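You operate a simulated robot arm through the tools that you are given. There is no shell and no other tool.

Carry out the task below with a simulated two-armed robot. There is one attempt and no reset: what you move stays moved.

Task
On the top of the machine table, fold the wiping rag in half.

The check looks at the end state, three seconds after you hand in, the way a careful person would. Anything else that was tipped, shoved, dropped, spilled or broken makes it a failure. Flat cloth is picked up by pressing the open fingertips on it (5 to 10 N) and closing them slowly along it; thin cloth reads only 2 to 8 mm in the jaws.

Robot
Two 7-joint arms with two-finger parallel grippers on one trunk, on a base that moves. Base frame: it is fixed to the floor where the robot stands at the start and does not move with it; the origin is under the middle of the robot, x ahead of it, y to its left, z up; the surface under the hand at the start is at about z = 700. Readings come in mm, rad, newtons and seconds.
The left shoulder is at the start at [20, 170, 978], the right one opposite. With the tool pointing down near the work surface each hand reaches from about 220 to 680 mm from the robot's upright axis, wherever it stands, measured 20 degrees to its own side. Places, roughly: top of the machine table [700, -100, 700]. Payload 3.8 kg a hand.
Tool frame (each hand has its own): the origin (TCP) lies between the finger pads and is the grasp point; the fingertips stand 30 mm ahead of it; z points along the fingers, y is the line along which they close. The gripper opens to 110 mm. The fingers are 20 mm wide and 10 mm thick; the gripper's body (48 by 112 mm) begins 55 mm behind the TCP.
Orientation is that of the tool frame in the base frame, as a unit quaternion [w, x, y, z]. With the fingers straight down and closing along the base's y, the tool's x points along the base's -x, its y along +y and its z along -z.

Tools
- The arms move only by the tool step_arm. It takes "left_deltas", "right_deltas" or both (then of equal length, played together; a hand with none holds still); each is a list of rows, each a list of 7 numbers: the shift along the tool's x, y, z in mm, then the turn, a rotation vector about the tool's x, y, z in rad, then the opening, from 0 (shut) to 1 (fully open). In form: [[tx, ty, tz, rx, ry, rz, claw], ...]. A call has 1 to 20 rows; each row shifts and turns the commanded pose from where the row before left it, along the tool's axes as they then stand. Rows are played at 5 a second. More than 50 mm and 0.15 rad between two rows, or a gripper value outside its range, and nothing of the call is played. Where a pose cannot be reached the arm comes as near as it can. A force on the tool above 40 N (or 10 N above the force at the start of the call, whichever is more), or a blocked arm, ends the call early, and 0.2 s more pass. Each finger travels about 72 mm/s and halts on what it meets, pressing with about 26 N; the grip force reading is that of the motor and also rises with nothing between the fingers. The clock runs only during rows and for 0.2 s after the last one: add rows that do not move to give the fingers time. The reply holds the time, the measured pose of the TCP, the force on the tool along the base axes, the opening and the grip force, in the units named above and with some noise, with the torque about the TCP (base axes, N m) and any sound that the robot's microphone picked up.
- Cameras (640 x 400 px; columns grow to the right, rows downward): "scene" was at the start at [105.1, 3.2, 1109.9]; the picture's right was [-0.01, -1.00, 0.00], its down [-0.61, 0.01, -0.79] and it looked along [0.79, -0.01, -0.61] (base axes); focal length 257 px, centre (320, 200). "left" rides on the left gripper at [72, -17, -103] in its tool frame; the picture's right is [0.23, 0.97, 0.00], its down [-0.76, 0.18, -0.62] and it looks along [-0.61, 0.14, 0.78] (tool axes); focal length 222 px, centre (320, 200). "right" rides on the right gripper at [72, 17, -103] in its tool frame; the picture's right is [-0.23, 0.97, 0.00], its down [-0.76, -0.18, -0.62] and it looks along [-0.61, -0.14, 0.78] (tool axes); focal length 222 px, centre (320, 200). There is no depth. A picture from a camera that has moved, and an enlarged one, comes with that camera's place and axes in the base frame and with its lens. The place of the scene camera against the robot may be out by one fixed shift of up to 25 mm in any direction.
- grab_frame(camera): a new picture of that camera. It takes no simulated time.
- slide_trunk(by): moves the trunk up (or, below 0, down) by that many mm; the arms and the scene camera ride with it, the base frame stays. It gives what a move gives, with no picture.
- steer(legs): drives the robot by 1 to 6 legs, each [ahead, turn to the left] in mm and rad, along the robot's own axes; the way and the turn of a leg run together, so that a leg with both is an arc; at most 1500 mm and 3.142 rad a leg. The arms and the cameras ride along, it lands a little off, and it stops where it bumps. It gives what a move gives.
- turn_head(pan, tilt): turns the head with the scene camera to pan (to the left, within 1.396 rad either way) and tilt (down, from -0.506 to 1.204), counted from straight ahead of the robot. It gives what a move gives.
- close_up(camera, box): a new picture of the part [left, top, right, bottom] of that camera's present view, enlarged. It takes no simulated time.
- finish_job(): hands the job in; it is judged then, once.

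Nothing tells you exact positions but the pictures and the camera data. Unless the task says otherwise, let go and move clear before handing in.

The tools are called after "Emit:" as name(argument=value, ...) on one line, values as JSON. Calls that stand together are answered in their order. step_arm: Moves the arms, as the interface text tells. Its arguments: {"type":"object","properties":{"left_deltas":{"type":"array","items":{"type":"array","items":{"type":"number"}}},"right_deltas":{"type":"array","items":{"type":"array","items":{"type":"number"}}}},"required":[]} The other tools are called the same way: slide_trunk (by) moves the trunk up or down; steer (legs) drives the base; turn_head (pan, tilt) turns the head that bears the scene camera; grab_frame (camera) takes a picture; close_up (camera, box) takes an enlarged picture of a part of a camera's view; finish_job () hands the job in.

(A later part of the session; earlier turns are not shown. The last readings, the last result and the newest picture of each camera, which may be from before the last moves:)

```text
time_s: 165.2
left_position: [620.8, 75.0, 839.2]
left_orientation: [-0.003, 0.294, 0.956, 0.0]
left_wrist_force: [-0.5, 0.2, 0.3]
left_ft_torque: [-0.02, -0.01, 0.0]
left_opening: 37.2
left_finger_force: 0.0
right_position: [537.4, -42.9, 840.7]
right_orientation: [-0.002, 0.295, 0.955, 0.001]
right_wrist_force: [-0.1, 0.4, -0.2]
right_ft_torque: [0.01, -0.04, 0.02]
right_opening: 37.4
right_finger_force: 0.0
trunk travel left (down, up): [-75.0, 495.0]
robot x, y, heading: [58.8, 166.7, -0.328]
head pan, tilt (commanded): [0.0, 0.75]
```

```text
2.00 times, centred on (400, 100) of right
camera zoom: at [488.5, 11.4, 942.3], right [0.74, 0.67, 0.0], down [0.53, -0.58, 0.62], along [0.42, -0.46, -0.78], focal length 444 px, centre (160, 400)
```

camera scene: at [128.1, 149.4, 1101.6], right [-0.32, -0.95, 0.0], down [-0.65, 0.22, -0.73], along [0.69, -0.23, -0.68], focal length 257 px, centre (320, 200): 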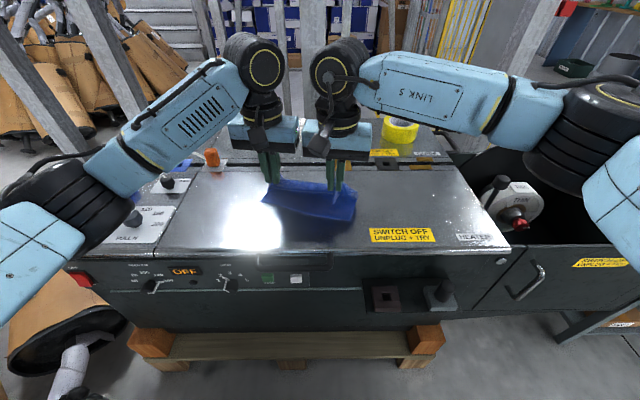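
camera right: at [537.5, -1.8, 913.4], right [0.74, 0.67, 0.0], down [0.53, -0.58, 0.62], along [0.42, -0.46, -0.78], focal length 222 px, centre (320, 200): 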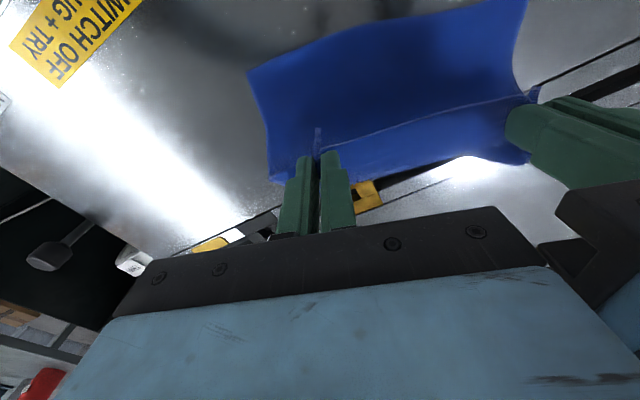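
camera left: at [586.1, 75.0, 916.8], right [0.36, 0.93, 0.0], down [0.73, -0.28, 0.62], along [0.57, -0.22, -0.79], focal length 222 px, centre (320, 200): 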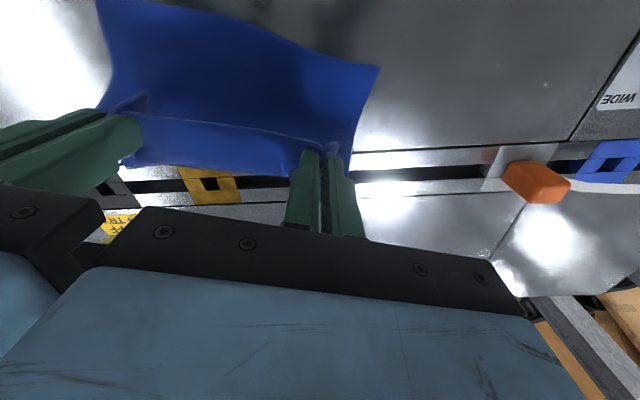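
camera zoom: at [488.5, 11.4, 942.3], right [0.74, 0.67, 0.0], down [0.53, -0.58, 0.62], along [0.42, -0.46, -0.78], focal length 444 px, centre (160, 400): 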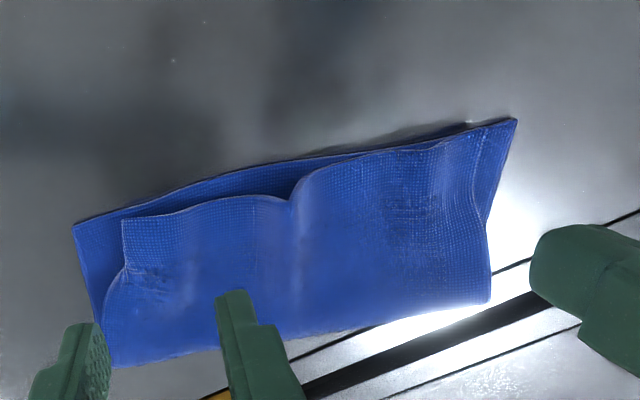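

This is nearly there: folded in half with the edges within a few millimetres front to back. But the top edge's corners sit 16 mm (A) and 26 mm (B) inward of D and C, which leaves a small wave in the middle. I'll close the grippers, press gently on the top layer near each corner and drag both outward together to smooth it.

Emit:
step_arm(left_deltas=[[-1.2, -3, 10, 0, 0, 0, 0], [-1.3, -2.8, 15, 0, 0, 0, 0], [0, 0, 15, 0, 0, 0, 0], [0, 0, 15, 0, 0, 0, 0], [0, 0, 12, 0, 0, 0, 0], [0, 0, 10, 0, 0, 0, 0], [0, 0, 8, 0, 0, 0, 0], [0, 0, 4, 0, 0, 0, 0], [0, 0, 0, 0, 0, 0, 0]], right_deltas=[[-3.7, -1.5, 10, 0, 0, 0, 0], [-3.7, -1.5, 15, 0, 0, 0, 0], [0, 0, 15, 0, 0, 0, 0], [0, 0, 15, 0, 0, 0, 0], [0, 0, 12, 0, 0, 0, 0], [0, 0, 10, 0, 0, 0, 0], [0, 0, 8, 0, 0, 0, 0], [0, 0, 4, 0, 0, 0, 0], [0, 0, 0, 0, 0, 0, 0]])

Emit:
close_up(camera="left", box=[160, 40, 440, 220])

Emit:
close_up(camera="right", box=[200, 40, 480, 220])

```text
time_s: 167.2
left_position: [619.3, 69.4, 750.5]
left_orientation: [-0.004, 0.295, 0.955, 0.0]
left_wrist_force: [-0.2, -0.5, -0.6]
left_ft_torque: [0.02, -0.01, -0.02]
left_opening: 0.0
left_finger_force: 26.2
right_position: [542.1, -51.0, 751.6]
right_orientation: [-0.002, 0.295, 0.955, 0.0]
right_wrist_force: [-0.4, 0.1, 0.1]
right_ft_torque: [0.0, 0.0, -0.01]
right_opening: 0.0
right_finger_force: 26.3
trunk travel left (down, up): [-75.0, 495.0]
robot x, y, heading: [60.5, 169.4, -0.325]
head pan, tilt (commanded): [0.0, 0.75]
```

```text
2.22 times, centred on (300, 130) of left
camera zoom: at [550.7, 95.2, 854.4], right [0.36, 0.93, 0.0], down [0.73, -0.28, 0.62], along [0.57, -0.22, -0.79], focal length 494 px, centre (364, 356)
```

zoom: 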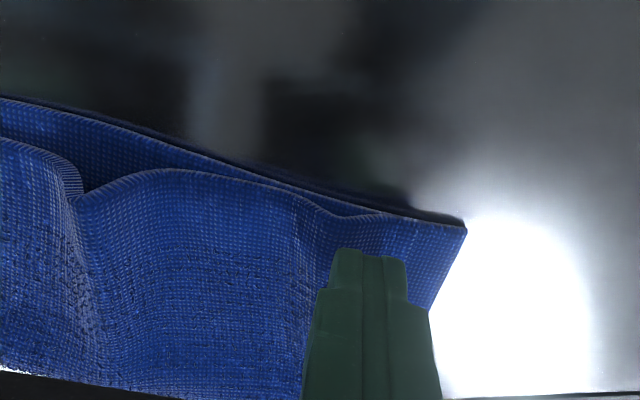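

```text
2.22 times, centred on (340, 130) of right
camera zoom: at [492.6, 4.4, 852.7], right [0.74, 0.67, 0.0], down [0.53, -0.58, 0.62], along [0.42, -0.46, -0.78], focal length 494 px, centre (276, 356)
```

zoom: 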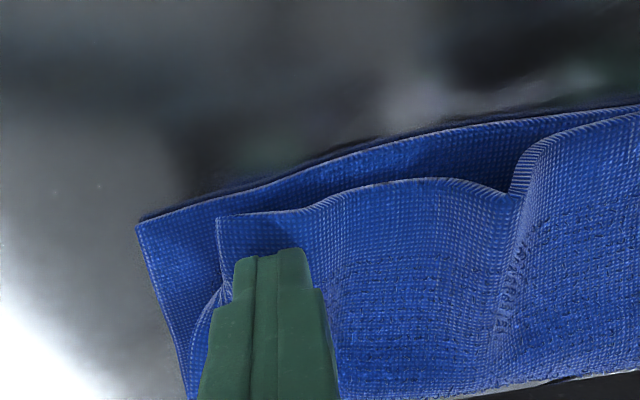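

Emit:
step_arm(left_deltas=[[0, 0, 4, 0, 0, 0, 0], [0, 0, 3, 0, 0, 0, 0], [0, 0, 2, 0, 0, 0, 0], [0, 0, 2, 0, 0, 0, 0], [0, 0, 0, 0, 0, 0, 0]], right_deltas=[[0, 0, 4, 0, 0, 0, 0], [0, 0, 3, 0, 0, 0, 0], [0, 0, 2, 0, 0, 0, 0], [0, 0, 2, 0, 0, 0, 0], [0, 0, 0, 0, 0, 0, 0]])

```text
time_s: 168.4
left_position: [619.0, 68.3, 739.0]
left_orientation: [-0.004, 0.296, 0.955, -0.001]
left_wrist_force: [0.5, -0.4, 0.6]
left_ft_torque: [0.0, -0.02, -0.02]
left_opening: 0.0
left_finger_force: 26.1
right_position: [542.8, -50.7, 739.5]
right_orientation: [-0.001, 0.295, 0.955, 0.0]
right_wrist_force: [-0.3, 0.1, 3.0]
right_ft_torque: [-0.02, 0.04, 0.01]
right_opening: 0.0
right_finger_force: 26.1
trunk travel left (down, up): [-75.0, 495.0]
robot x, y, heading: [60.4, 163.6, -0.328]
head pan, tilt (commanded): [0.0, 0.75]
```

Emit:
step_arm(left_deltas=[[0, 0, 1.5, 0, 0, 0, 0], [0, 0, 1, 0, 0, 0, 0], [0, 0, 0, 0, 0, 0, 0]], right_deltas=[[0, 0, 0.7, 0, 0, 0, 0], [0, 0, 0, 0, 0, 0, 0], [0, 0, 0, 0, 0, 0, 0]])

```text
time_s: 169.2
left_position: [619.3, 69.7, 737.2]
left_orientation: [-0.005, 0.296, 0.955, 0.001]
left_wrist_force: [0.7, -0.9, 4.0]
left_ft_torque: [0.0, 0.0, 0.0]
left_opening: 0.0
left_finger_force: 25.6
right_position: [542.0, -49.4, 737.7]
right_orientation: [-0.002, 0.296, 0.955, 0.0]
right_wrist_force: [0.0, -0.2, 2.6]
right_ft_torque: [0.02, 0.02, 0.0]
right_opening: 0.0
right_finger_force: 26.0
trunk travel left (down, up): [-75.0, 495.0]
robot x, y, heading: [58.6, 170.3, -0.328]
head pan, tilt (commanded): [0.0, 0.75]
```

Both fingertips press lightly (3–4 N). I'll drag both corners outward slowly together.

Emit:
step_arm(left_deltas=[[0, 0, 0, 0, 0, 0, 0], [0, 1.5, 0, 0, 0, 0, 0], [0, 1.5, 0, 0, 0, 0, 0], [0, 1.5, 0, 0, 0, 0, 0], [0, 1.5, 0, 0, 0, 0, 0], [0, 1.5, 0, 0, 0, 0, 0], [0, 1.5, 0, 0, 0, 0, 0], [0, 0, 0, 0, 0, 0, 0]], right_deltas=[[0, 0, 0.7, 0, 0, 0, 0], [0.2, -2, 0, 0, 0, 0, 0], [0.2, -2, 0, 0, 0, 0, 0], [0.2, -2, 0, 0, 0, 0, 0], [0.2, -2, 0, 0, 0, 0, 0], [0.2, -2, 0, 0, 0, 0, 0], [0.2, -2, 0, 0, 0, 0, 0], [0, 0, 0, 0, 0, 0, 0]])

Emit:
close_up(camera="left", box=[160, 40, 440, 220])

Emit:
close_up(camera="right", box=[200, 40, 480, 220])

```text
time_s: 171.0
left_position: [625.6, 76.3, 737.3]
left_orientation: [-0.004, 0.296, 0.955, 0.0]
left_wrist_force: [-0.9, -2.3, 2.2]
left_ft_torque: [-0.09, 0.0, 0.0]
left_opening: 0.0
left_finger_force: 25.7
right_position: [534.1, -58.8, 738.4]
right_orientation: [-0.002, 0.295, 0.955, 0.0]
right_wrist_force: [0.9, 1.8, 3.0]
right_ft_torque: [0.06, -0.06, 0.0]
right_opening: 0.1
right_finger_force: 25.6
trunk travel left (down, up): [-75.0, 495.0]
robot x, y, heading: [59.5, 168.7, -0.328]
head pan, tilt (commanded): [0.0, 0.75]
```

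```text
2.22 times, centred on (300, 130) of left
camera zoom: at [555.5, 102.8, 841.0], right [0.36, 0.93, 0.0], down [0.73, -0.28, 0.62], along [0.58, -0.22, -0.79], focal length 494 px, centre (364, 356)
```

zoom: 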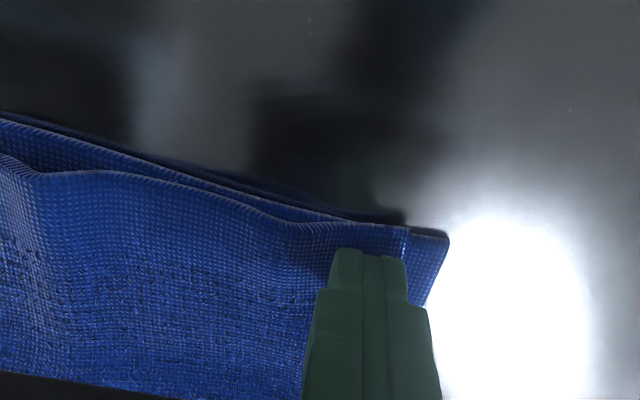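

```text
2.22 times, centred on (340, 130) of right
camera zoom: at [484.6, -4.2, 840.8], right [0.74, 0.67, 0.0], down [0.53, -0.58, 0.62], along [0.42, -0.46, -0.78], focal length 494 px, centre (276, 356)
```

zoom: 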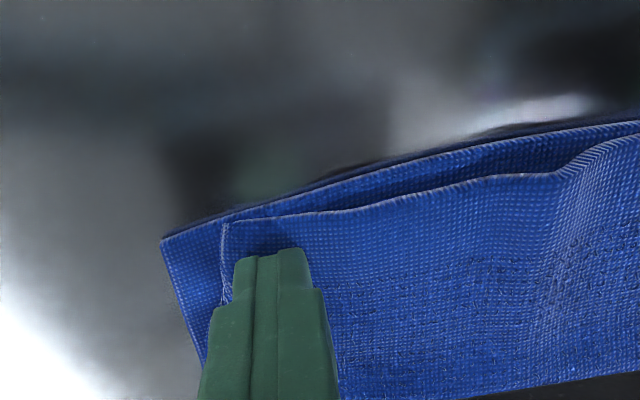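

It works: the wave is flattening and the corners are moving outward. I'll continue the drag.

Emit:
step_arm(left_deltas=[[0, 1.5, 0.2, 0, 0, 0, 0], [0, 1.5, 0, 0, 0, 0, 0], [0, 1.5, 0, 0, 0, 0, 0], [0, 1.5, 0, 0, 0, 0, 0], [0, 1.5, 0, 0, 0, 0, 0], [0, 1.5, 0, 0, 0, 0, 0], [0, 0, 0, 0, 0, 0, 0]], right_deltas=[[0.4, -2, 0.2, 0, 0, 0, 0], [0.4, -2, 0, 0, 0, 0, 0], [0.4, -2, 0, 0, 0, 0, 0], [0.4, -2, 0, 0, 0, 0, 0], [0.4, -2, 0, 0, 0, 0, 0], [0.4, -2, 0, 0, 0, 0, 0], [0, 0, 0, 0, 0, 0, 0]])

Emit:
close_up(camera="left", box=[160, 40, 440, 220])

Emit:
close_up(camera="right", box=[200, 40, 480, 220])

Emit:
close_up(camera="scene", box=[240, 150, 380, 240])

```text
time_s: 172.6
left_position: [629.6, 82.9, 738.8]
left_orientation: [-0.004, 0.295, 0.955, 0.0]
left_wrist_force: [-1.2, -1.2, 2.7]
left_ft_torque: [-0.05, 0.02, -0.04]
left_opening: 0.1
left_finger_force: 25.8
right_position: [525.4, -69.1, 737.3]
right_orientation: [-0.002, 0.296, 0.955, 0.0]
right_wrist_force: [2.3, 2.7, 3.5]
right_ft_torque: [0.06, -0.08, 0.02]
right_opening: 0.0
right_finger_force: 25.9
trunk travel left (down, up): [-75.0, 495.0]
robot x, y, heading: [62.5, 167.6, -0.33]
head pan, tilt (commanded): [0.0, 0.75]
```

```text
2.22 times, centred on (300, 130) of left
camera zoom: at [560.6, 110.3, 840.9], right [0.36, 0.93, 0.0], down [0.73, -0.28, 0.62], along [0.58, -0.22, -0.79], focal length 494 px, centre (364, 356)
```

zoom: 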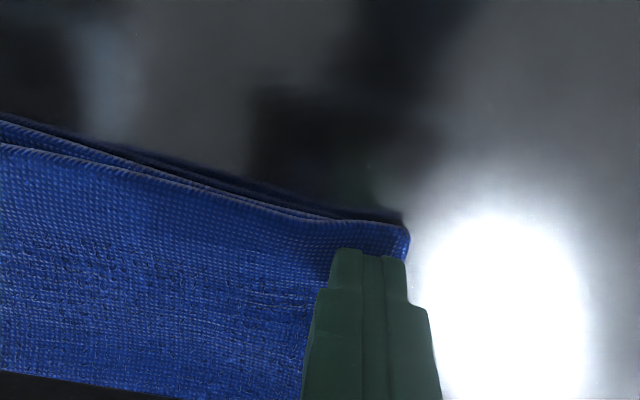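

```text
2.22 times, centred on (340, 130) of right
camera zoom: at [476.1, -13.1, 840.8], right [0.74, 0.67, 0.0], down [0.53, -0.58, 0.62], along [0.42, -0.46, -0.78], focal length 494 px, centre (276, 356)
```

zoom: 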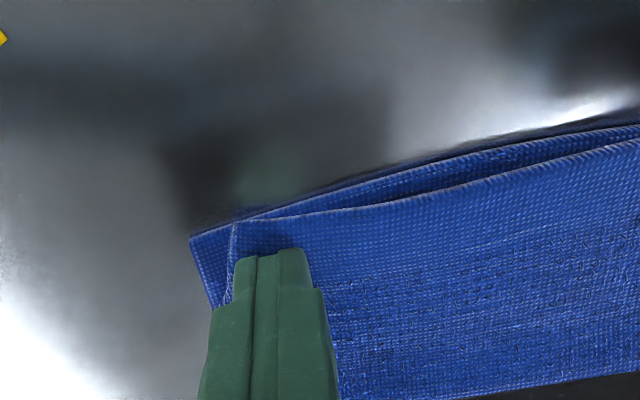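

```text
4.44 times, centred on (310, 195) of scene
camera zoom: at [156.0, 140.1, 1101.7], right [-0.32, -0.95, 0.0], down [-0.65, 0.22, -0.73], along [0.69, -0.23, -0.68], focal length 1143 px, centre (364, 222)
```

zoom: 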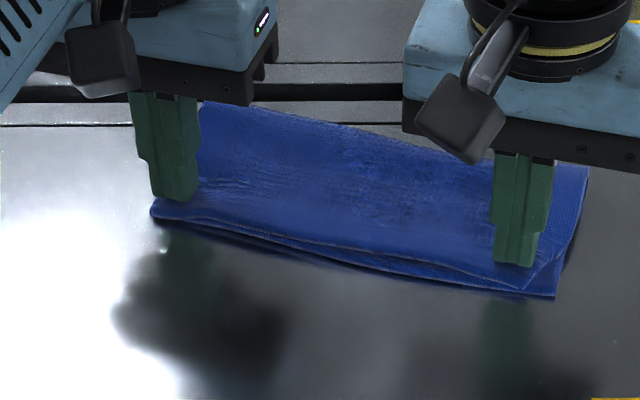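

The wave is gone and A now sits on D. B is still about 13 mm short of C, so I'll hold the left and continue dragging only the right corner outward and slightly toward me.

Emit:
step_arm(left_deltas=[[0, 0, 0.6, 0, 0, 0, 0], [0, 0, 0, 0, 0, 0, 0], [0, 0, 0, 0, 0, 0, 0], [0, 0, 0, 0, 0, 0, 0], [0, 0, 0, 0, 0, 0, 0], [0, 0, 0, 0, 0, 0, 0]], right_deltas=[[0, 0, 0.3, 0, 0, 0, 0], [0.6, -2, 0, 0, 0, 0, 0], [0.6, -2, 0, 0, 0, 0, 0], [0.6, -2, 0, 0, 0, 0, 0], [0.6, -2, 0, 0, 0, 0, 0], [0, 0, 0, 0, 0, 0, 0]])

Emit:
close_up(camera="right", box=[200, 40, 480, 220])

Emit:
close_up(camera="left", box=[160, 40, 440, 220])

```text
time_s: 174.0
left_position: [629.7, 83.7, 735.5]
left_orientation: [-0.004, 0.296, 0.955, 0.0]
left_wrist_force: [-1.5, -2.2, 4.3]
left_ft_torque: [-0.08, 0.09, -0.02]
left_opening: 0.3
left_finger_force: 25.8
right_position: [520.0, -73.8, 737.9]
right_orientation: [-0.002, 0.297, 0.955, 0.0]
right_wrist_force: [3.0, 3.5, 3.9]
right_ft_torque: [0.04, -0.06, 0.03]
right_opening: 0.2
right_finger_force: 26.1
trunk travel left (down, up): [-75.0, 495.0]
robot x, y, heading: [53.7, 170.0, -0.32]
head pan, tilt (commanded): [0.0, 0.75]
```

```text
2.22 times, centred on (340, 130) of right
camera zoom: at [469.7, -18.3, 840.6], right [0.74, 0.67, 0.0], down [0.53, -0.58, 0.62], along [0.42, -0.46, -0.78], focal length 494 px, centre (276, 356)
```

zoom: 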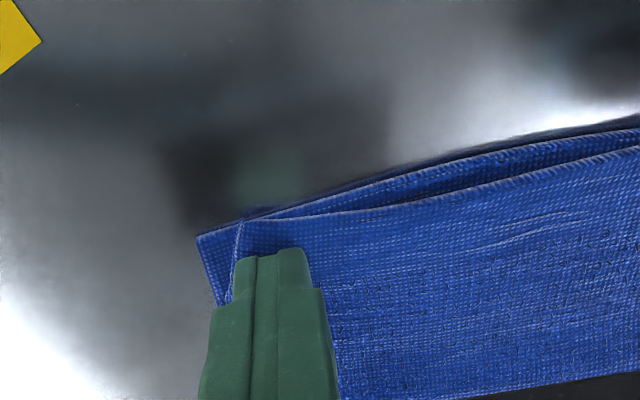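

```text
2.22 times, centred on (300, 130) of left
camera zoom: at [560.5, 110.3, 840.2], right [0.36, 0.93, 0.0], down [0.73, -0.28, 0.62], along [0.58, -0.22, -0.79], focal length 494 px, centre (364, 356)
```

zoom: 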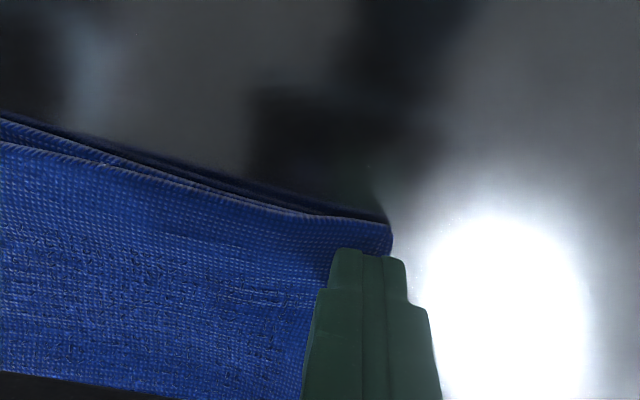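

The top edge is taut now and the two layers move together, so I'll stop pulling. I'll lift both hands straight up and inspect the relaxed result.

Emit:
step_arm(left_deltas=[[0, 0, -2, 0, 0, 0, 0], [0, 0, -5, 0, 0, 0, 0], [0, 0, -12, 0, 0, 0, 0], [0, 0, -15, 0, 0, 0, 0], [0, 5, -15, 0, 0, 0, 0], [0, 8, -15, 0, 0, 0, 0], [0, 8, -15, 0, 0, 0, 0], [0, 8, -15, 0, 0, 0, 0], [0, 0, 0, 0, 0, 0, 0]], right_deltas=[[0, 0, -2, 0, 0, 0, 0], [0, 0, -5, 0, 0, 0, 0], [0, 0, -12, 0, 0, 0, 0], [0, 0, -15, 0, 0, 0, 0], [0, -5, -15, 0, 0, 0, 0], [0, -8, -15, 0, 0, 0, 0], [0, -8, -15, 0, 0, 0, 0], [0, -8, -15, 0, 0, 0, 0], [0, 0, 0, 0, 0, 0, 0]])

Emit:
close_up(camera="scene", box=[240, 150, 390, 250])

Emit:
close_up(camera="left", box=[40, 0, 360, 200])

Emit:
close_up(camera="right", box=[260, 0, 580, 200])

```text
time_s: 176.0
left_position: [645.9, 108.4, 829.5]
left_orientation: [-0.004, 0.295, 0.956, 0.0]
left_wrist_force: [-1.3, -0.6, 0.2]
left_ft_torque: [0.01, -0.02, -0.02]
left_opening: 0.0
left_finger_force: 26.2
right_position: [503.0, -97.9, 831.6]
right_orientation: [-0.002, 0.296, 0.955, 0.0]
right_wrist_force: [-0.6, 0.2, 0.4]
right_ft_torque: [-0.02, -0.01, 0.01]
right_opening: 0.1
right_finger_force: 26.4
trunk travel left (down, up): [-75.0, 495.0]
robot x, y, heading: [57.7, 169.3, -0.328]
head pan, tilt (commanded): [0.0, 0.75]
```

```text
4.00 times, centred on (315, 200) of scene
camera zoom: at [156.3, 139.9, 1101.6], right [-0.32, -0.95, 0.0], down [-0.65, 0.22, -0.73], along [0.69, -0.23, -0.68], focal length 1029 px, centre (340, 200)
```

zoom: 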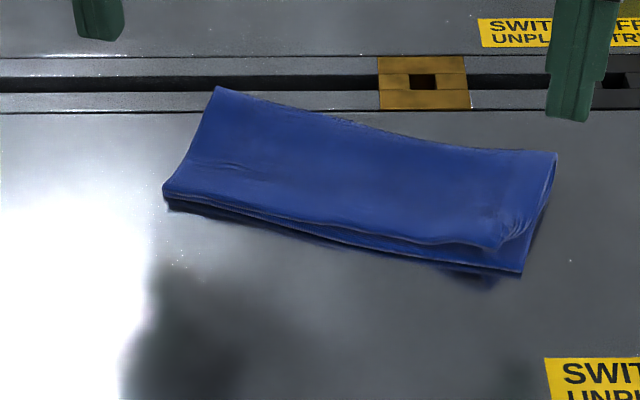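

```text
2.00 times, centred on (200, 100) of left
camera zoom: at [578.1, 133.7, 933.9], right [0.36, 0.93, 0.0], down [0.73, -0.28, 0.62], along [0.57, -0.22, -0.79], focal length 444 px, centre (560, 400)
```

zoom: 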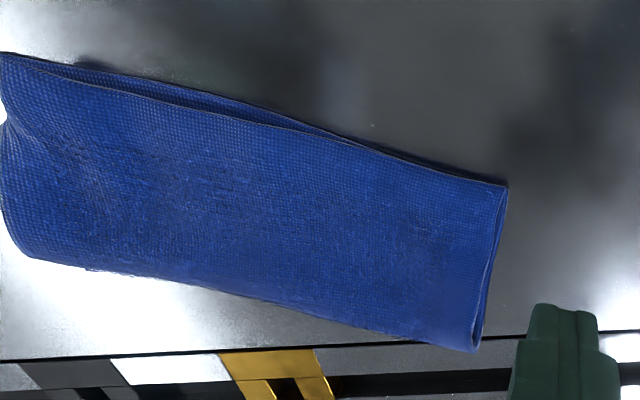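

```text
2.00 times, centred on (420, 100) of right
camera zoom: at [453.3, -43.2, 934.2], right [0.74, 0.67, 0.0], down [0.53, -0.58, 0.62], along [0.42, -0.46, -0.78], focal length 444 px, centre (120, 400)
```

zoom: 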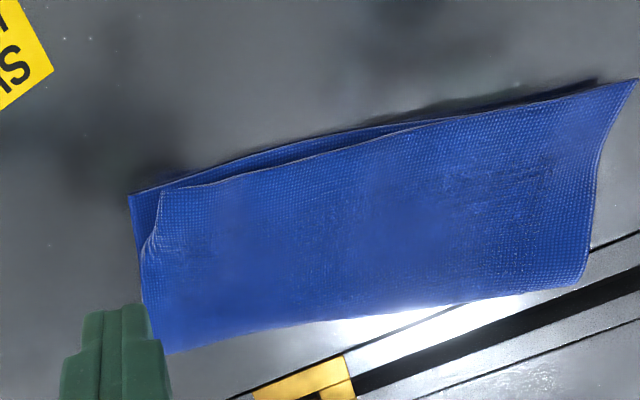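

The rag is folded in half nicely. Only corner B is still about 17 mm short of C sideways. I'll pin both layers with the left fingertips a bit in from A and draw the B corner outward again.

Emit:
step_arm(left_deltas=[[-1, -12, 0, 0, 0, 0, 0], [-1, -13, 8, 0, 0, 0, 0], [0, -12, 12, 0, 0, 0, 0], [0, -13, 12, 0, 0, 0, 0], [0, -12, 14, 0, 0, 0, 0], [0, -13, 14, 0, 0, 0, 0], [0, 0, 12, 0, 0, 0, 0], [0, 0, 10, 0, 0, 0, 0], [0, 0, 4, 0, 0, 0, 0], [0, 0, 0, 0, 0, 0, 0]], right_deltas=[[1, 6, 0, 0, 0, 0, 0], [1, 7, 8, 0, 0, 0, 0], [0, 6, 12, 0, 0, 0, 0], [0, 7, 12, 0, 0, 0, 0], [0, 6, 14, 0, 0, 0, 0], [0, 6, 14, 0, 0, 0, 0], [0, 0, 12, 0, 0, 0, 0], [0, 0, 10, 0, 0, 0, 0], [0, 0, 4, 0, 0, 0, 0], [0, 0, 0, 0, 0, 0, 0]])

Emit:
close_up(camera="right", box=[200, 40, 480, 220])

Emit:
close_up(camera="left", box=[160, 40, 440, 220])

```text
time_s: 178.2
left_position: [604.9, 44.9, 743.3]
left_orientation: [-0.004, 0.296, 0.955, -0.001]
left_wrist_force: [0.9, -0.1, 0.2]
left_ft_torque: [-0.03, 0.03, 0.02]
left_opening: 0.0
left_finger_force: 26.0
right_position: [522.8, -64.7, 746.0]
right_orientation: [-0.002, 0.296, 0.955, 0.001]
right_wrist_force: [0.5, 0.6, -0.7]
right_ft_torque: [0.01, 0.01, 0.0]
right_opening: 0.0
right_finger_force: 26.6
trunk travel left (down, up): [-75.0, 495.0]
robot x, y, heading: [59.3, 169.1, -0.327]
head pan, tilt (commanded): [0.0, 0.75]
```

```text
2.22 times, centred on (340, 130) of right
camera zoom: at [473.5, -9.9, 848.1], right [0.74, 0.67, 0.0], down [0.53, -0.58, 0.62], along [0.42, -0.46, -0.78], focal length 494 px, centre (276, 356)
```

zoom: 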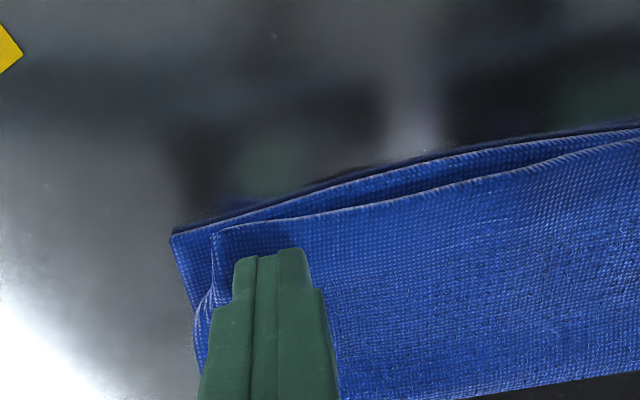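

```text
2.22 times, centred on (300, 130) of left
camera zoom: at [536.1, 71.1, 847.8], right [0.36, 0.93, 0.0], down [0.73, -0.28, 0.62], along [0.57, -0.22, -0.79], focal length 494 px, centre (364, 356)
```

zoom: 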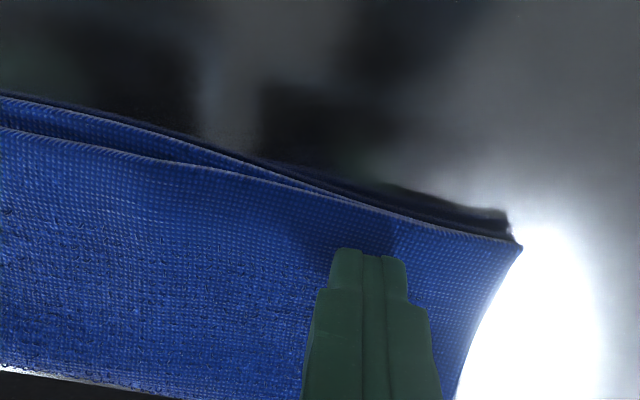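

Emit:
step_arm(left_deltas=[[0, 0, 3, 0, 0, 0, 0], [0, 0, 2, 0, 0, 0, 0], [0, 0, 1.5, 0, 0, 0, 0], [0, 0, 1, 0, 0, 0, 0], [0, 0, 0, 0, 0, 0, 0]], right_deltas=[[0, 0, 3, 0, 0, 0, 0], [0, 0, 2, 0, 0, 0, 0], [0, 0, 1.5, 0, 0, 0, 0], [0, 0, 1, 0, 0, 0, 0], [0, 0, 0, 0, 0, 0, 0]])

```text
time_s: 179.4
left_position: [606.7, 44.7, 738.1]
left_orientation: [-0.003, 0.295, 0.955, 0.0]
left_wrist_force: [-0.3, 0.0, 3.3]
left_ft_torque: [-0.02, 0.03, -0.02]
left_opening: 0.0
left_finger_force: 25.9
right_position: [522.0, -64.7, 739.1]
right_orientation: [-0.001, 0.296, 0.955, 0.0]
right_wrist_force: [0.8, -0.4, 2.8]
right_ft_torque: [-0.03, 0.01, 0.0]
right_opening: 0.0
right_finger_force: 26.0
trunk travel left (down, up): [-75.0, 495.0]
robot x, y, heading: [61.5, 171.1, -0.323]
head pan, tilt (commanded): [0.0, 0.75]
```

Emit:
step_arm(left_deltas=[[0, 0, 1.5, 0, 0, 0, 0], [0, 0, 1, 0, 0, 0, 0], [0, 0, 0, 0, 0, 0, 0], [0, 0, 0, 0, 0, 0, 0], [0, 0, 0, 0, 0, 0, 0], [0, 0, 0, 0, 0, 0, 0], [0, 0, 0, 0, 0, 0, 0], [0, 0, 0, 0, 0, 0, 0], [0, 0, 0, 0, 0, 0, 0], [0, 0, 0, 0, 0, 0, 0]], right_deltas=[[0, 0, 0.3, 0, 0, 0, 0], [0, 0, 0.3, 0, 0, 0, 0], [0.4, -2, 0, 0, 0, 0, 0], [0.4, -2, 0, 0, 0, 0, 0], [0.4, -2, 0, 0, 0, 0, 0], [0.4, -2, 0, 0, 0, 0, 0], [0.4, -2, 0, 0, 0, 0, 0], [0.4, -2, 0, 0, 0, 0, 0], [0.4, -2, 0, 0, 0, 0, 0], [0, 0, 0, 0, 0, 0, 0]])

Emit:
close_up(camera="right", box=[200, 40, 480, 220])

Emit:
close_up(camera="left", box=[160, 40, 440, 220])

```text
time_s: 181.6
left_position: [605.4, 44.8, 735.7]
left_orientation: [-0.003, 0.296, 0.955, 0.0]
left_wrist_force: [1.6, -1.9, 16.6]
left_ft_torque: [-0.03, -0.03, 0.02]
left_opening: 0.0
left_finger_force: 26.2
right_position: [512.4, -74.5, 738.5]
right_orientation: [0.0, 0.295, 0.955, 0.0]
right_wrist_force: [2.8, 3.0, 3.5]
right_ft_torque: [0.1, -0.09, 0.01]
right_opening: 0.0
right_finger_force: 26.2
trunk travel left (down, up): [-75.0, 495.0]
robot x, y, heading: [61.0, 166.3, -0.321]
head pan, tilt (commanded): [0.0, 0.75]
```

```text
2.22 times, centred on (340, 130) of right
camera zoom: at [462.4, -19.4, 840.8], right [0.74, 0.67, 0.0], down [0.53, -0.58, 0.62], along [0.42, -0.46, -0.78], focal length 494 px, centre (276, 356)
```

zoom: 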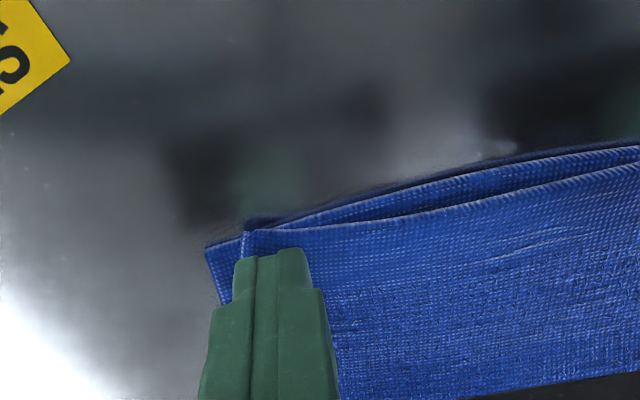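

```text
2.22 times, centred on (300, 130) of left
camera zoom: at [535.8, 71.3, 839.0], right [0.36, 0.93, 0.0], down [0.73, -0.28, 0.62], along [0.58, -0.23, -0.79], focal length 494 px, centre (364, 356)
```

zoom: 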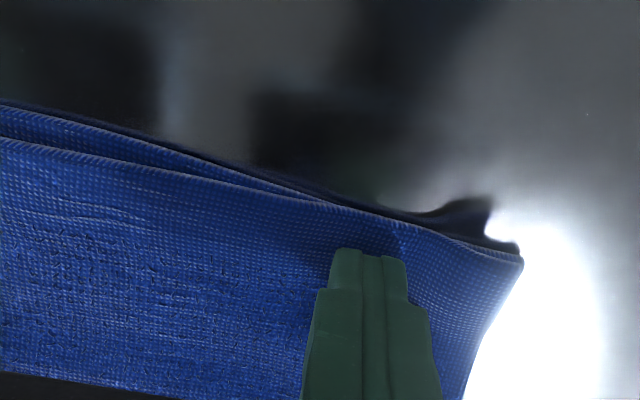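

Emit:
step_arm(left_deltas=[[0, 0, -1, 0, 0, 0, 0], [0, 0, -2, 0, 0, 0, 0], [0, 0, -6, 0, 0, 0, 0], [0, 0, -12, 0, 0, 0, 0], [0, 4, -15, 0, 0, 0, 0], [0, 8, -15, 0, 0, 0, 0], [0, 10, -15, 0, 0, 0, 0], [0, 0, 0, 0, 0, 0, 0]], right_deltas=[[0, 0, -1, 0, 0, 0, 0], [0, 0, -2, 0, 0, 0, 0], [0, 0, -6, 0, 0, 0, 0], [0, 0, -12, 0, 0, 0, 0], [0, -4, -15, 0, 0, 0, 0], [0, -8, -15, 0, 0, 0, 0], [0, -10, -15, 0, 0, 0, 0], [0, 0, 0, 0, 0, 0, 0]])

Emit:
close_up(camera="scene", box=[250, 155, 390, 245])

Emit:
close_up(camera="right", box=[260, 20, 500, 200])

Emit:
close_up(camera="left", box=[100, 20, 360, 200])

```text
time_s: 183.4
left_position: [619.3, 62.4, 800.9]
left_orientation: [-0.004, 0.295, 0.956, 0.0]
left_wrist_force: [0.0, -0.1, 0.4]
left_ft_torque: [0.01, 0.02, -0.01]
left_opening: 0.1
left_finger_force: 26.3
right_position: [499.9, -92.8, 804.4]
right_orientation: [-0.002, 0.295, 0.955, 0.001]
right_wrist_force: [0.5, 0.5, -0.4]
right_ft_torque: [0.0, 0.01, -0.01]
right_opening: 0.1
right_finger_force: 26.0
trunk travel left (down, up): [-75.0, 495.0]
robot x, y, heading: [57.8, 170.2, -0.33]
head pan, tilt (commanded): [0.0, 0.75]
```

```text
4.44 times, centred on (320, 200) of scene
camera zoom: at [156.3, 139.9, 1101.6], right [-0.32, -0.95, 0.0], down [-0.65, 0.22, -0.73], along [0.69, -0.23, -0.68], focal length 1143 px, centre (320, 200)
```

zoom: 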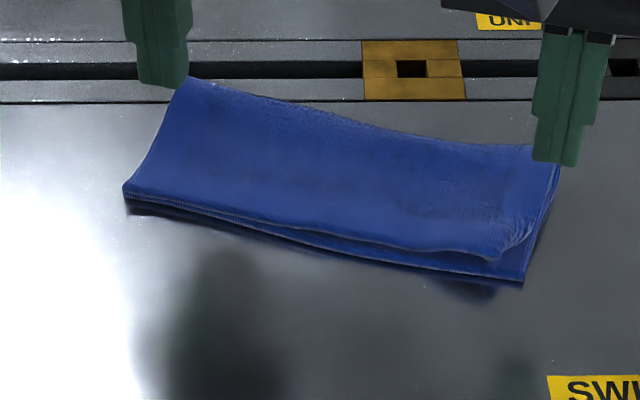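

```text
2.22 times, centred on (380, 110) of right
camera zoom: at [450.9, -38.2, 906.5], right [0.74, 0.67, 0.0], down [0.53, -0.58, 0.62], along [0.42, -0.46, -0.78], focal length 494 px, centre (187, 400)
```

zoom: 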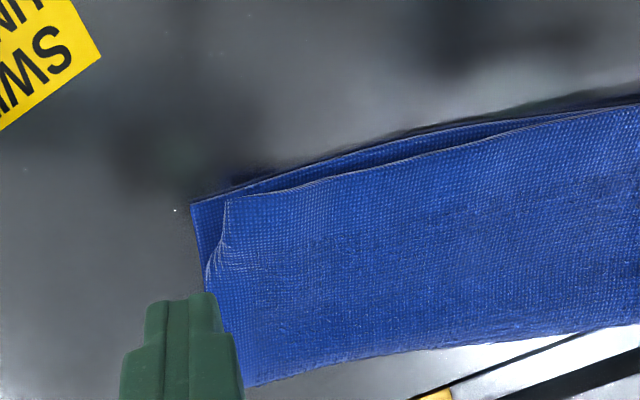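

```text
2.22 times, centred on (230, 110) of left
camera zoom: at [549.6, 88.5, 904.1], right [0.36, 0.93, 0.0], down [0.73, -0.28, 0.62], along [0.57, -0.22, -0.79], focal length 494 px, centre (520, 400)
```

zoom: 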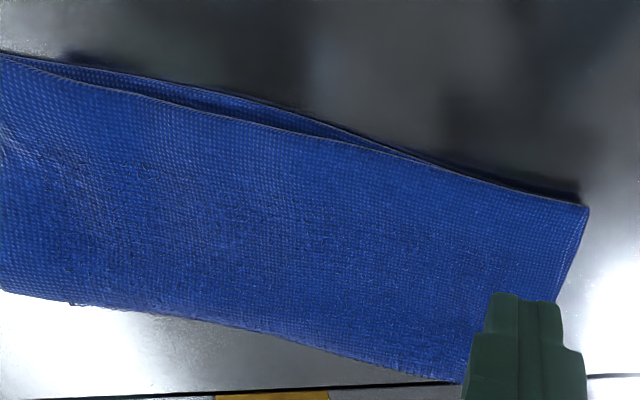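

The fold looks good: edges are within about 8 mm along the front, and B is 14 mm inside C with a slight curl on the right side. I'll make one gentle smoothing pass over that curl with the left hand pinning, then stop.

Emit:
step_arm(left_deltas=[[0, -7, 8, 0, 0, 0, 0], [0, -8, 12, 0, 0, 0, 0], [0, -7, 12, 0, 0, 0, 0], [0, 0, 12, 0, 0, 0, 0], [0, 0, 10, 0, 0, 0, 0], [0, 0, 6, 0, 0, 0, 0], [0, 0, 4, 0, 0, 0, 0], [0, 0, 2, 0, 0, 0, 0], [0, 0, 0, 0, 0, 0, 0]], right_deltas=[[-4, 9, 8, 0, 0, 0, 0], [-4, 9, 12, 0, 0, 0, 0], [-4, 10, 12, 0, 0, 0, 0], [0, 0, 12, 0, 0, 0, 0], [0, 0, 10, 0, 0, 0, 0], [0, 0, 6, 0, 0, 0, 0], [0, 0, 4, 0, 0, 0, 0], [0, 0, 1, 0, 0, 0, 0], [0, 0, 0, 0, 0, 0, 0]])

```text
time_s: 185.4
left_position: [605.1, 44.5, 735.1]
left_orientation: [-0.003, 0.294, 0.956, -0.001]
left_wrist_force: [0.9, 1.9, 9.6]
left_ft_torque: [0.03, -0.05, 0.0]
left_opening: 0.0
left_finger_force: 25.6
right_position: [524.7, -75.9, 738.9]
right_orientation: [-0.001, 0.296, 0.955, 0.001]
right_wrist_force: [-0.5, -0.5, 2.3]
right_ft_torque: [0.01, 0.02, 0.01]
right_opening: 0.0
right_finger_force: 26.1
trunk travel left (down, up): [-75.0, 495.0]
robot x, y, heading: [60.8, 167.0, -0.323]
head pan, tilt (commanded): [0.0, 0.75]
```

Emit:
step_arm(left_deltas=[[0, 0, 0, 0, 0, 0, 0], [0, 0, 0, 0, 0, 0, 0], [0, 0, 0, 0, 0, 0, 0], [0, 0, 0, 0, 0, 0, 0], [0, 0, 0, 0, 0, 0, 0], [0, 0, 0, 0, 0, 0, 0], [0, 0, 0, 0, 0, 0, 0], [0, 0, 0, 0, 0, 0, 0], [0, 0, 0, 0, 0, 0, 0], [0, 0, 0, 0, 0, 0, 0]], right_deltas=[[0, 0, 0.8, 0, 0, 0, 0], [0, 0, 0.4, 0, 0, 0, 0], [0.5, -2, 0, 0, 0, 0, 0], [0.5, -2, 0, 0, 0, 0, 0], [0.5, -2, 0, 0, 0, 0, 0], [0.5, -2, 0, 0, 0, 0, 0], [0.5, -2, 0, 0, 0, 0, 0], [0.5, -2, 0, 0, 0, 0, 0], [0.5, -2, 0, 0, 0, 0, 0], [0, 0, 0, 0, 0, 0, 0]])

Emit:
close_up(camera="right", box=[200, 40, 480, 220])

```text
time_s: 187.6
left_position: [604.9, 45.4, 736.1]
left_orientation: [-0.003, 0.295, 0.955, -0.001]
left_wrist_force: [0.4, -2.5, 14.6]
left_ft_torque: [-0.07, -0.02, 0.01]
left_opening: 0.0
left_finger_force: 26.1
right_position: [514.3, -86.2, 738.5]
right_orientation: [-0.001, 0.296, 0.955, 0.0]
right_wrist_force: [2.5, 4.1, 4.6]
right_ft_torque: [0.09, -0.08, 0.03]
right_opening: 0.0
right_finger_force: 26.3
trunk travel left (down, up): [-75.0, 495.0]
robot x, y, heading: [63.6, 170.2, -0.328]
head pan, tilt (commanded): [0.0, 0.75]
```

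```text
2.22 times, centred on (340, 130) of right
camera zoom: at [464.8, -31.0, 840.3], right [0.74, 0.67, 0.0], down [0.53, -0.58, 0.62], along [0.42, -0.46, -0.78], focal length 494 px, centre (276, 356)
```

zoom: 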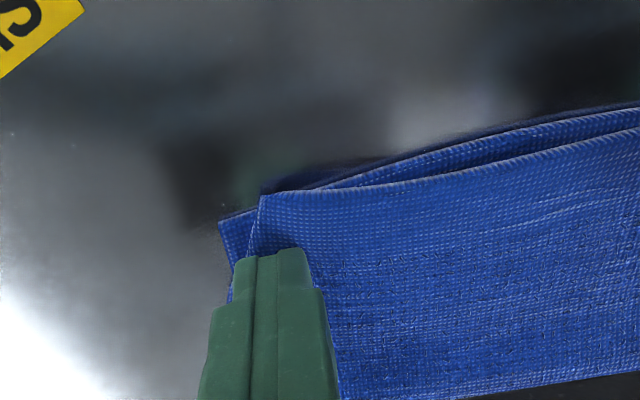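

Emit:
step_arm(left_deltas=[[0, 0, 0, 0, 0, 0, 0], [0, 0, 0, 0, 0, 0, 0], [0, 0, -1, 0, 0, 0, 0], [0, 0, -3, 0, 0, 0, 0], [0, 0, -8, 0, 0, 0, 0], [0, 0, -15, 0, 0, 0, 0], [0, 8, -15, 0, 0, 0, 0], [0, 12, -15, 0, 0, 0, 0], [0, 15, -15, 0, 0, 0, 0], [0, 15, -15, 0, 0, 0, 0], [0, 15, -15, 0, 0, 0, 0], [0, 0, 0, 0, 0, 0, 0]], right_deltas=[[0, 0, -1, 0, 0, 0, 0], [0, 0, -3, 0, 0, 0, 0], [0, 0, -8, 0, 0, 0, 0], [0, 0, -12, 0, 0, 0, 0], [0, 0, -12, 0, 0, 0, 0], [0, -5, -15, 0, 0, 0, 0], [0, -8, -15, 0, 0, 0, 0], [0, -10, -15, 0, 0, 0, 0], [0, -12, -10, 0, 0, 0, 0], [0, -12, -10, 0, 0, 0, 0], [0, -12, 0, 0, 0, 0, 0], [0, 0, 0, 0, 0, 0, 0]])

Emit:
close_up(camera="scene", box=[250, 155, 390, 245])

Emit:
close_up(camera="right", box=[260, 0, 560, 200])

Emit:
close_up(camera="left", box=[40, 0, 340, 200])

```text
time_s: 190.2
left_position: [643.7, 98.4, 836.8]
left_orientation: [-0.004, 0.295, 0.955, 0.0]
left_wrist_force: [0.4, 0.7, 0.1]
left_ft_torque: [0.04, 0.0, 0.03]
left_opening: 0.0
left_finger_force: 25.3
right_position: [482.1, -134.2, 838.4]
right_orientation: [-0.002, 0.296, 0.955, 0.001]
right_wrist_force: [-0.4, -0.5, 0.0]
right_ft_torque: [0.04, -0.01, 0.02]
right_opening: 0.0
right_finger_force: 26.6
trunk travel left (down, up): [-75.0, 495.0]
robot x, y, heading: [59.5, 167.3, -0.324]
head pan, tilt (commanded): [0.0, 0.75]
```

```text
4.44 times, centred on (320, 200) of scene
camera zoom: at [156.3, 139.9, 1101.6], right [-0.32, -0.95, 0.0], down [-0.65, 0.22, -0.73], along [0.69, -0.23, -0.68], focal length 1143 px, centre (320, 200)
```

zoom: 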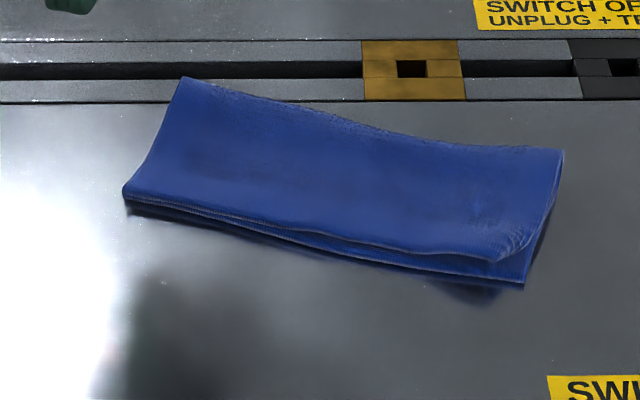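

```text
2.00 times, centred on (410, 100) of right
camera zoom: at [432.1, -80.1, 941.6], right [0.74, 0.67, 0.0], down [0.53, -0.58, 0.62], along [0.42, -0.46, -0.78], focal length 444 px, centre (140, 400)
```

zoom: 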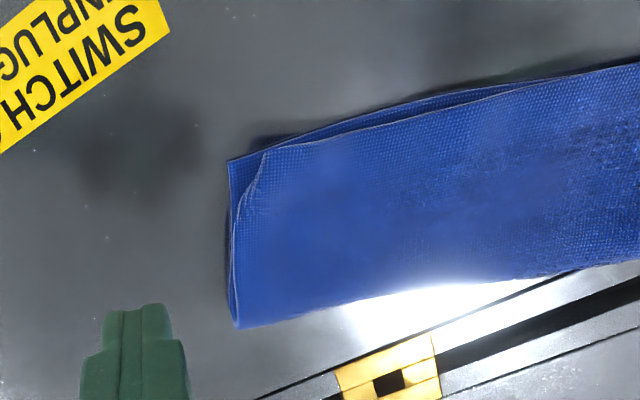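

```text
2.00 times, centred on (190, 100) of left
camera zoom: at [573.6, 125.0, 940.4], right [0.36, 0.93, 0.0], down [0.73, -0.28, 0.62], along [0.57, -0.22, -0.79], focal length 444 px, centre (580, 400)
```

zoom: 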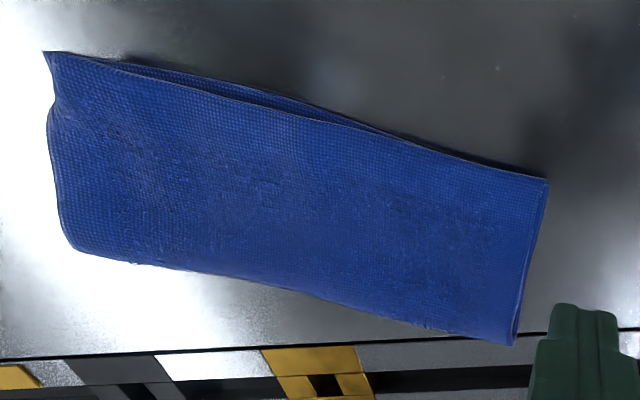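

The result is close. I want a closer look at the B corner, since the top edge may simply be curled up there.

Emit:
close_up(camera="right", box=[290, 50, 390, 130])

Emit:
close_up(camera="scene", box=[345, 195, 385, 225])

Emit:
close_up(camera="left", box=[40, 10, 140, 80])

```text
5.00 times, centred on (340, 90) of right
camera zoom: at [432.1, -80.1, 941.6], right [0.74, 0.67, 0.0], down [0.53, -0.58, 0.62], along [0.42, -0.46, -0.78], focal length 1111 px, centre (220, 750)
```

zoom: 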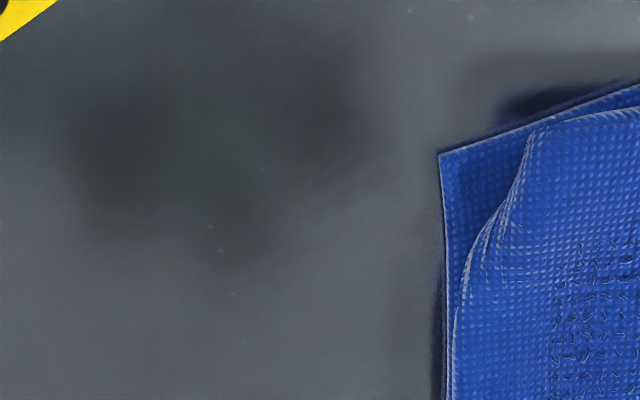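

```text
13.33 times, centred on (365, 210) of scene
camera zoom: at [156.3, 139.9, 1101.6], right [-0.32, -0.95, 0.0], down [-0.65, 0.22, -0.73], along [0.69, -0.23, -0.68], focal length 3430 px, centre (-280, 67)
```

zoom: 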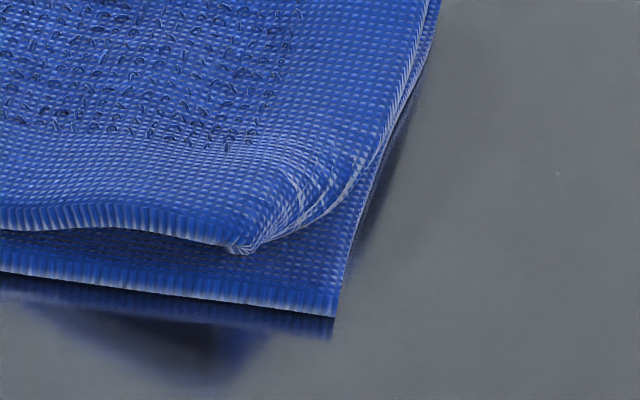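

```text
5.71 times, centred on (90, 45) of left
camera zoom: at [573.6, 125.0, 940.4], right [0.36, 0.93, 0.0], down [0.73, -0.28, 0.62], along [0.57, -0.22, -0.79], focal length 1269 px, centre (1634, 1086)
```

zoom: 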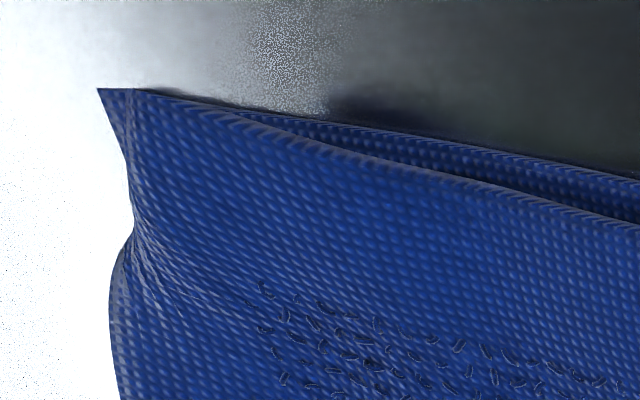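

The zoom shows the cause: the top layer's B corner is tucked under itself as a small dog-ear. I'll pinch the fold's right front a bit inward from that ear, lift that corner so the ear can spring open, and lay it down again.

Emit:
step_arm(right_deltas=[[1, 11, 0, 0, 0, 0, 0.28], [1, 11, 0, 0, 0, 0, 0.28], [1, 11, 0, 0, 0, 0, 0.28], [1, 11, 5, 0, 0, 0, 0.28], [1, 11, 10, 0, 0, 0, 0.28], [1, 11, 10, 0, 0, 0, 0.28], [1, 11, 10, 0, 0, 0, 0.28], [1, 11, 10, 0, 0, 0, 0.28], [1, 11, 10, 0, 0, 0, 0.28], [1, 12, 10, 0, 0, 0, 0.28], [0, 0, 10, 0, 0, 0, 0.28], [0, 0, 10, 0, 0, 0, 0.28], [0, 0, 6, 0, 0, 0, 0.28], [0, 0, 0, 0, 0, 0, 0.28]])

Emit:
close_up(camera="right", box=[160, 40, 440, 220])

Emit:
close_up(camera="scene", box=[300, 170, 400, 240])

```text
time_s: 193.2
left_position: [642.4, 98.7, 837.1]
left_orientation: [-0.004, 0.296, 0.955, 0.001]
left_wrist_force: [-0.4, 0.2, 0.3]
left_ft_torque: [0.04, 0.0, 0.04]
left_opening: 0.0
left_finger_force: 26.4
right_position: [537.1, -37.7, 748.4]
right_orientation: [-0.002, 0.295, 0.955, 0.001]
right_wrist_force: [-0.8, -0.3, 0.4]
right_ft_torque: [0.01, 0.0, -0.02]
right_opening: 30.6
right_finger_force: 0.0
trunk travel left (down, up): [-75.0, 495.0]
robot x, y, heading: [56.6, 165.7, -0.326]
head pan, tilt (commanded): [0.0, 0.75]
```

```text
2.22 times, centred on (300, 130) of right
camera zoom: at [487.0, 17.0, 849.4], right [0.74, 0.67, 0.0], down [0.53, -0.58, 0.62], along [0.42, -0.46, -0.78], focal length 494 px, centre (364, 356)
```

zoom: 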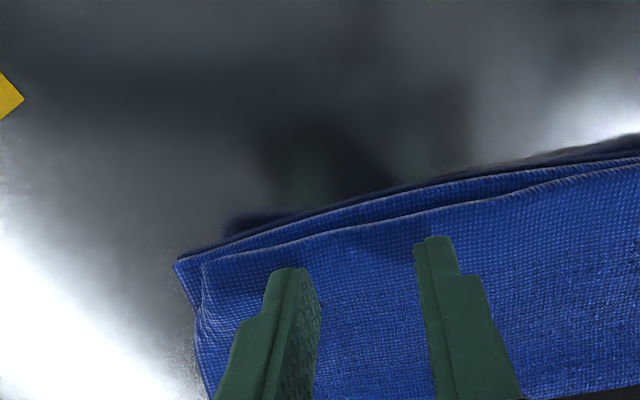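

```text
5.71 times, centred on (350, 205) of scene
camera zoom: at [156.3, 139.9, 1101.6], right [-0.32, -0.95, 0.0], down [-0.65, 0.22, -0.73], along [0.69, -0.23, -0.68], focal length 1470 px, centre (149, 171)
```

zoom: 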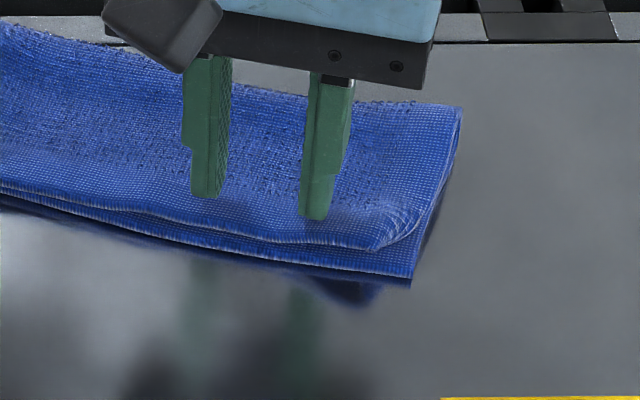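

Emit:
step_arm(right_deltas=[[0, 0, 4, 0, 0, 0, 0.28], [0, 0, 3, 0, 0, 0, 0.28], [0, 0, 2, 0, 0, 0, 0.28], [0, 0, 1, 0, 0, 0, 0.28], [0, 0, 0, 0, 0, 0, 0.28]])

```text
time_s: 194.4
left_position: [642.0, 98.4, 837.2]
left_orientation: [-0.003, 0.296, 0.955, 0.0]
left_wrist_force: [-0.6, 0.5, -0.6]
left_ft_torque: [0.02, 0.0, -0.01]
left_opening: 0.0
left_finger_force: 25.6
right_position: [536.6, -37.5, 737.1]
right_orientation: [-0.002, 0.295, 0.955, 0.001]
right_wrist_force: [0.5, 0.0, 3.8]
right_ft_torque: [-0.01, 0.01, -0.03]
right_opening: 30.8
right_finger_force: 0.1
trunk travel left (down, up): [-75.0, 495.0]
robot x, y, heading: [61.2, 167.8, -0.328]
head pan, tilt (commanded): [0.0, 0.75]
```

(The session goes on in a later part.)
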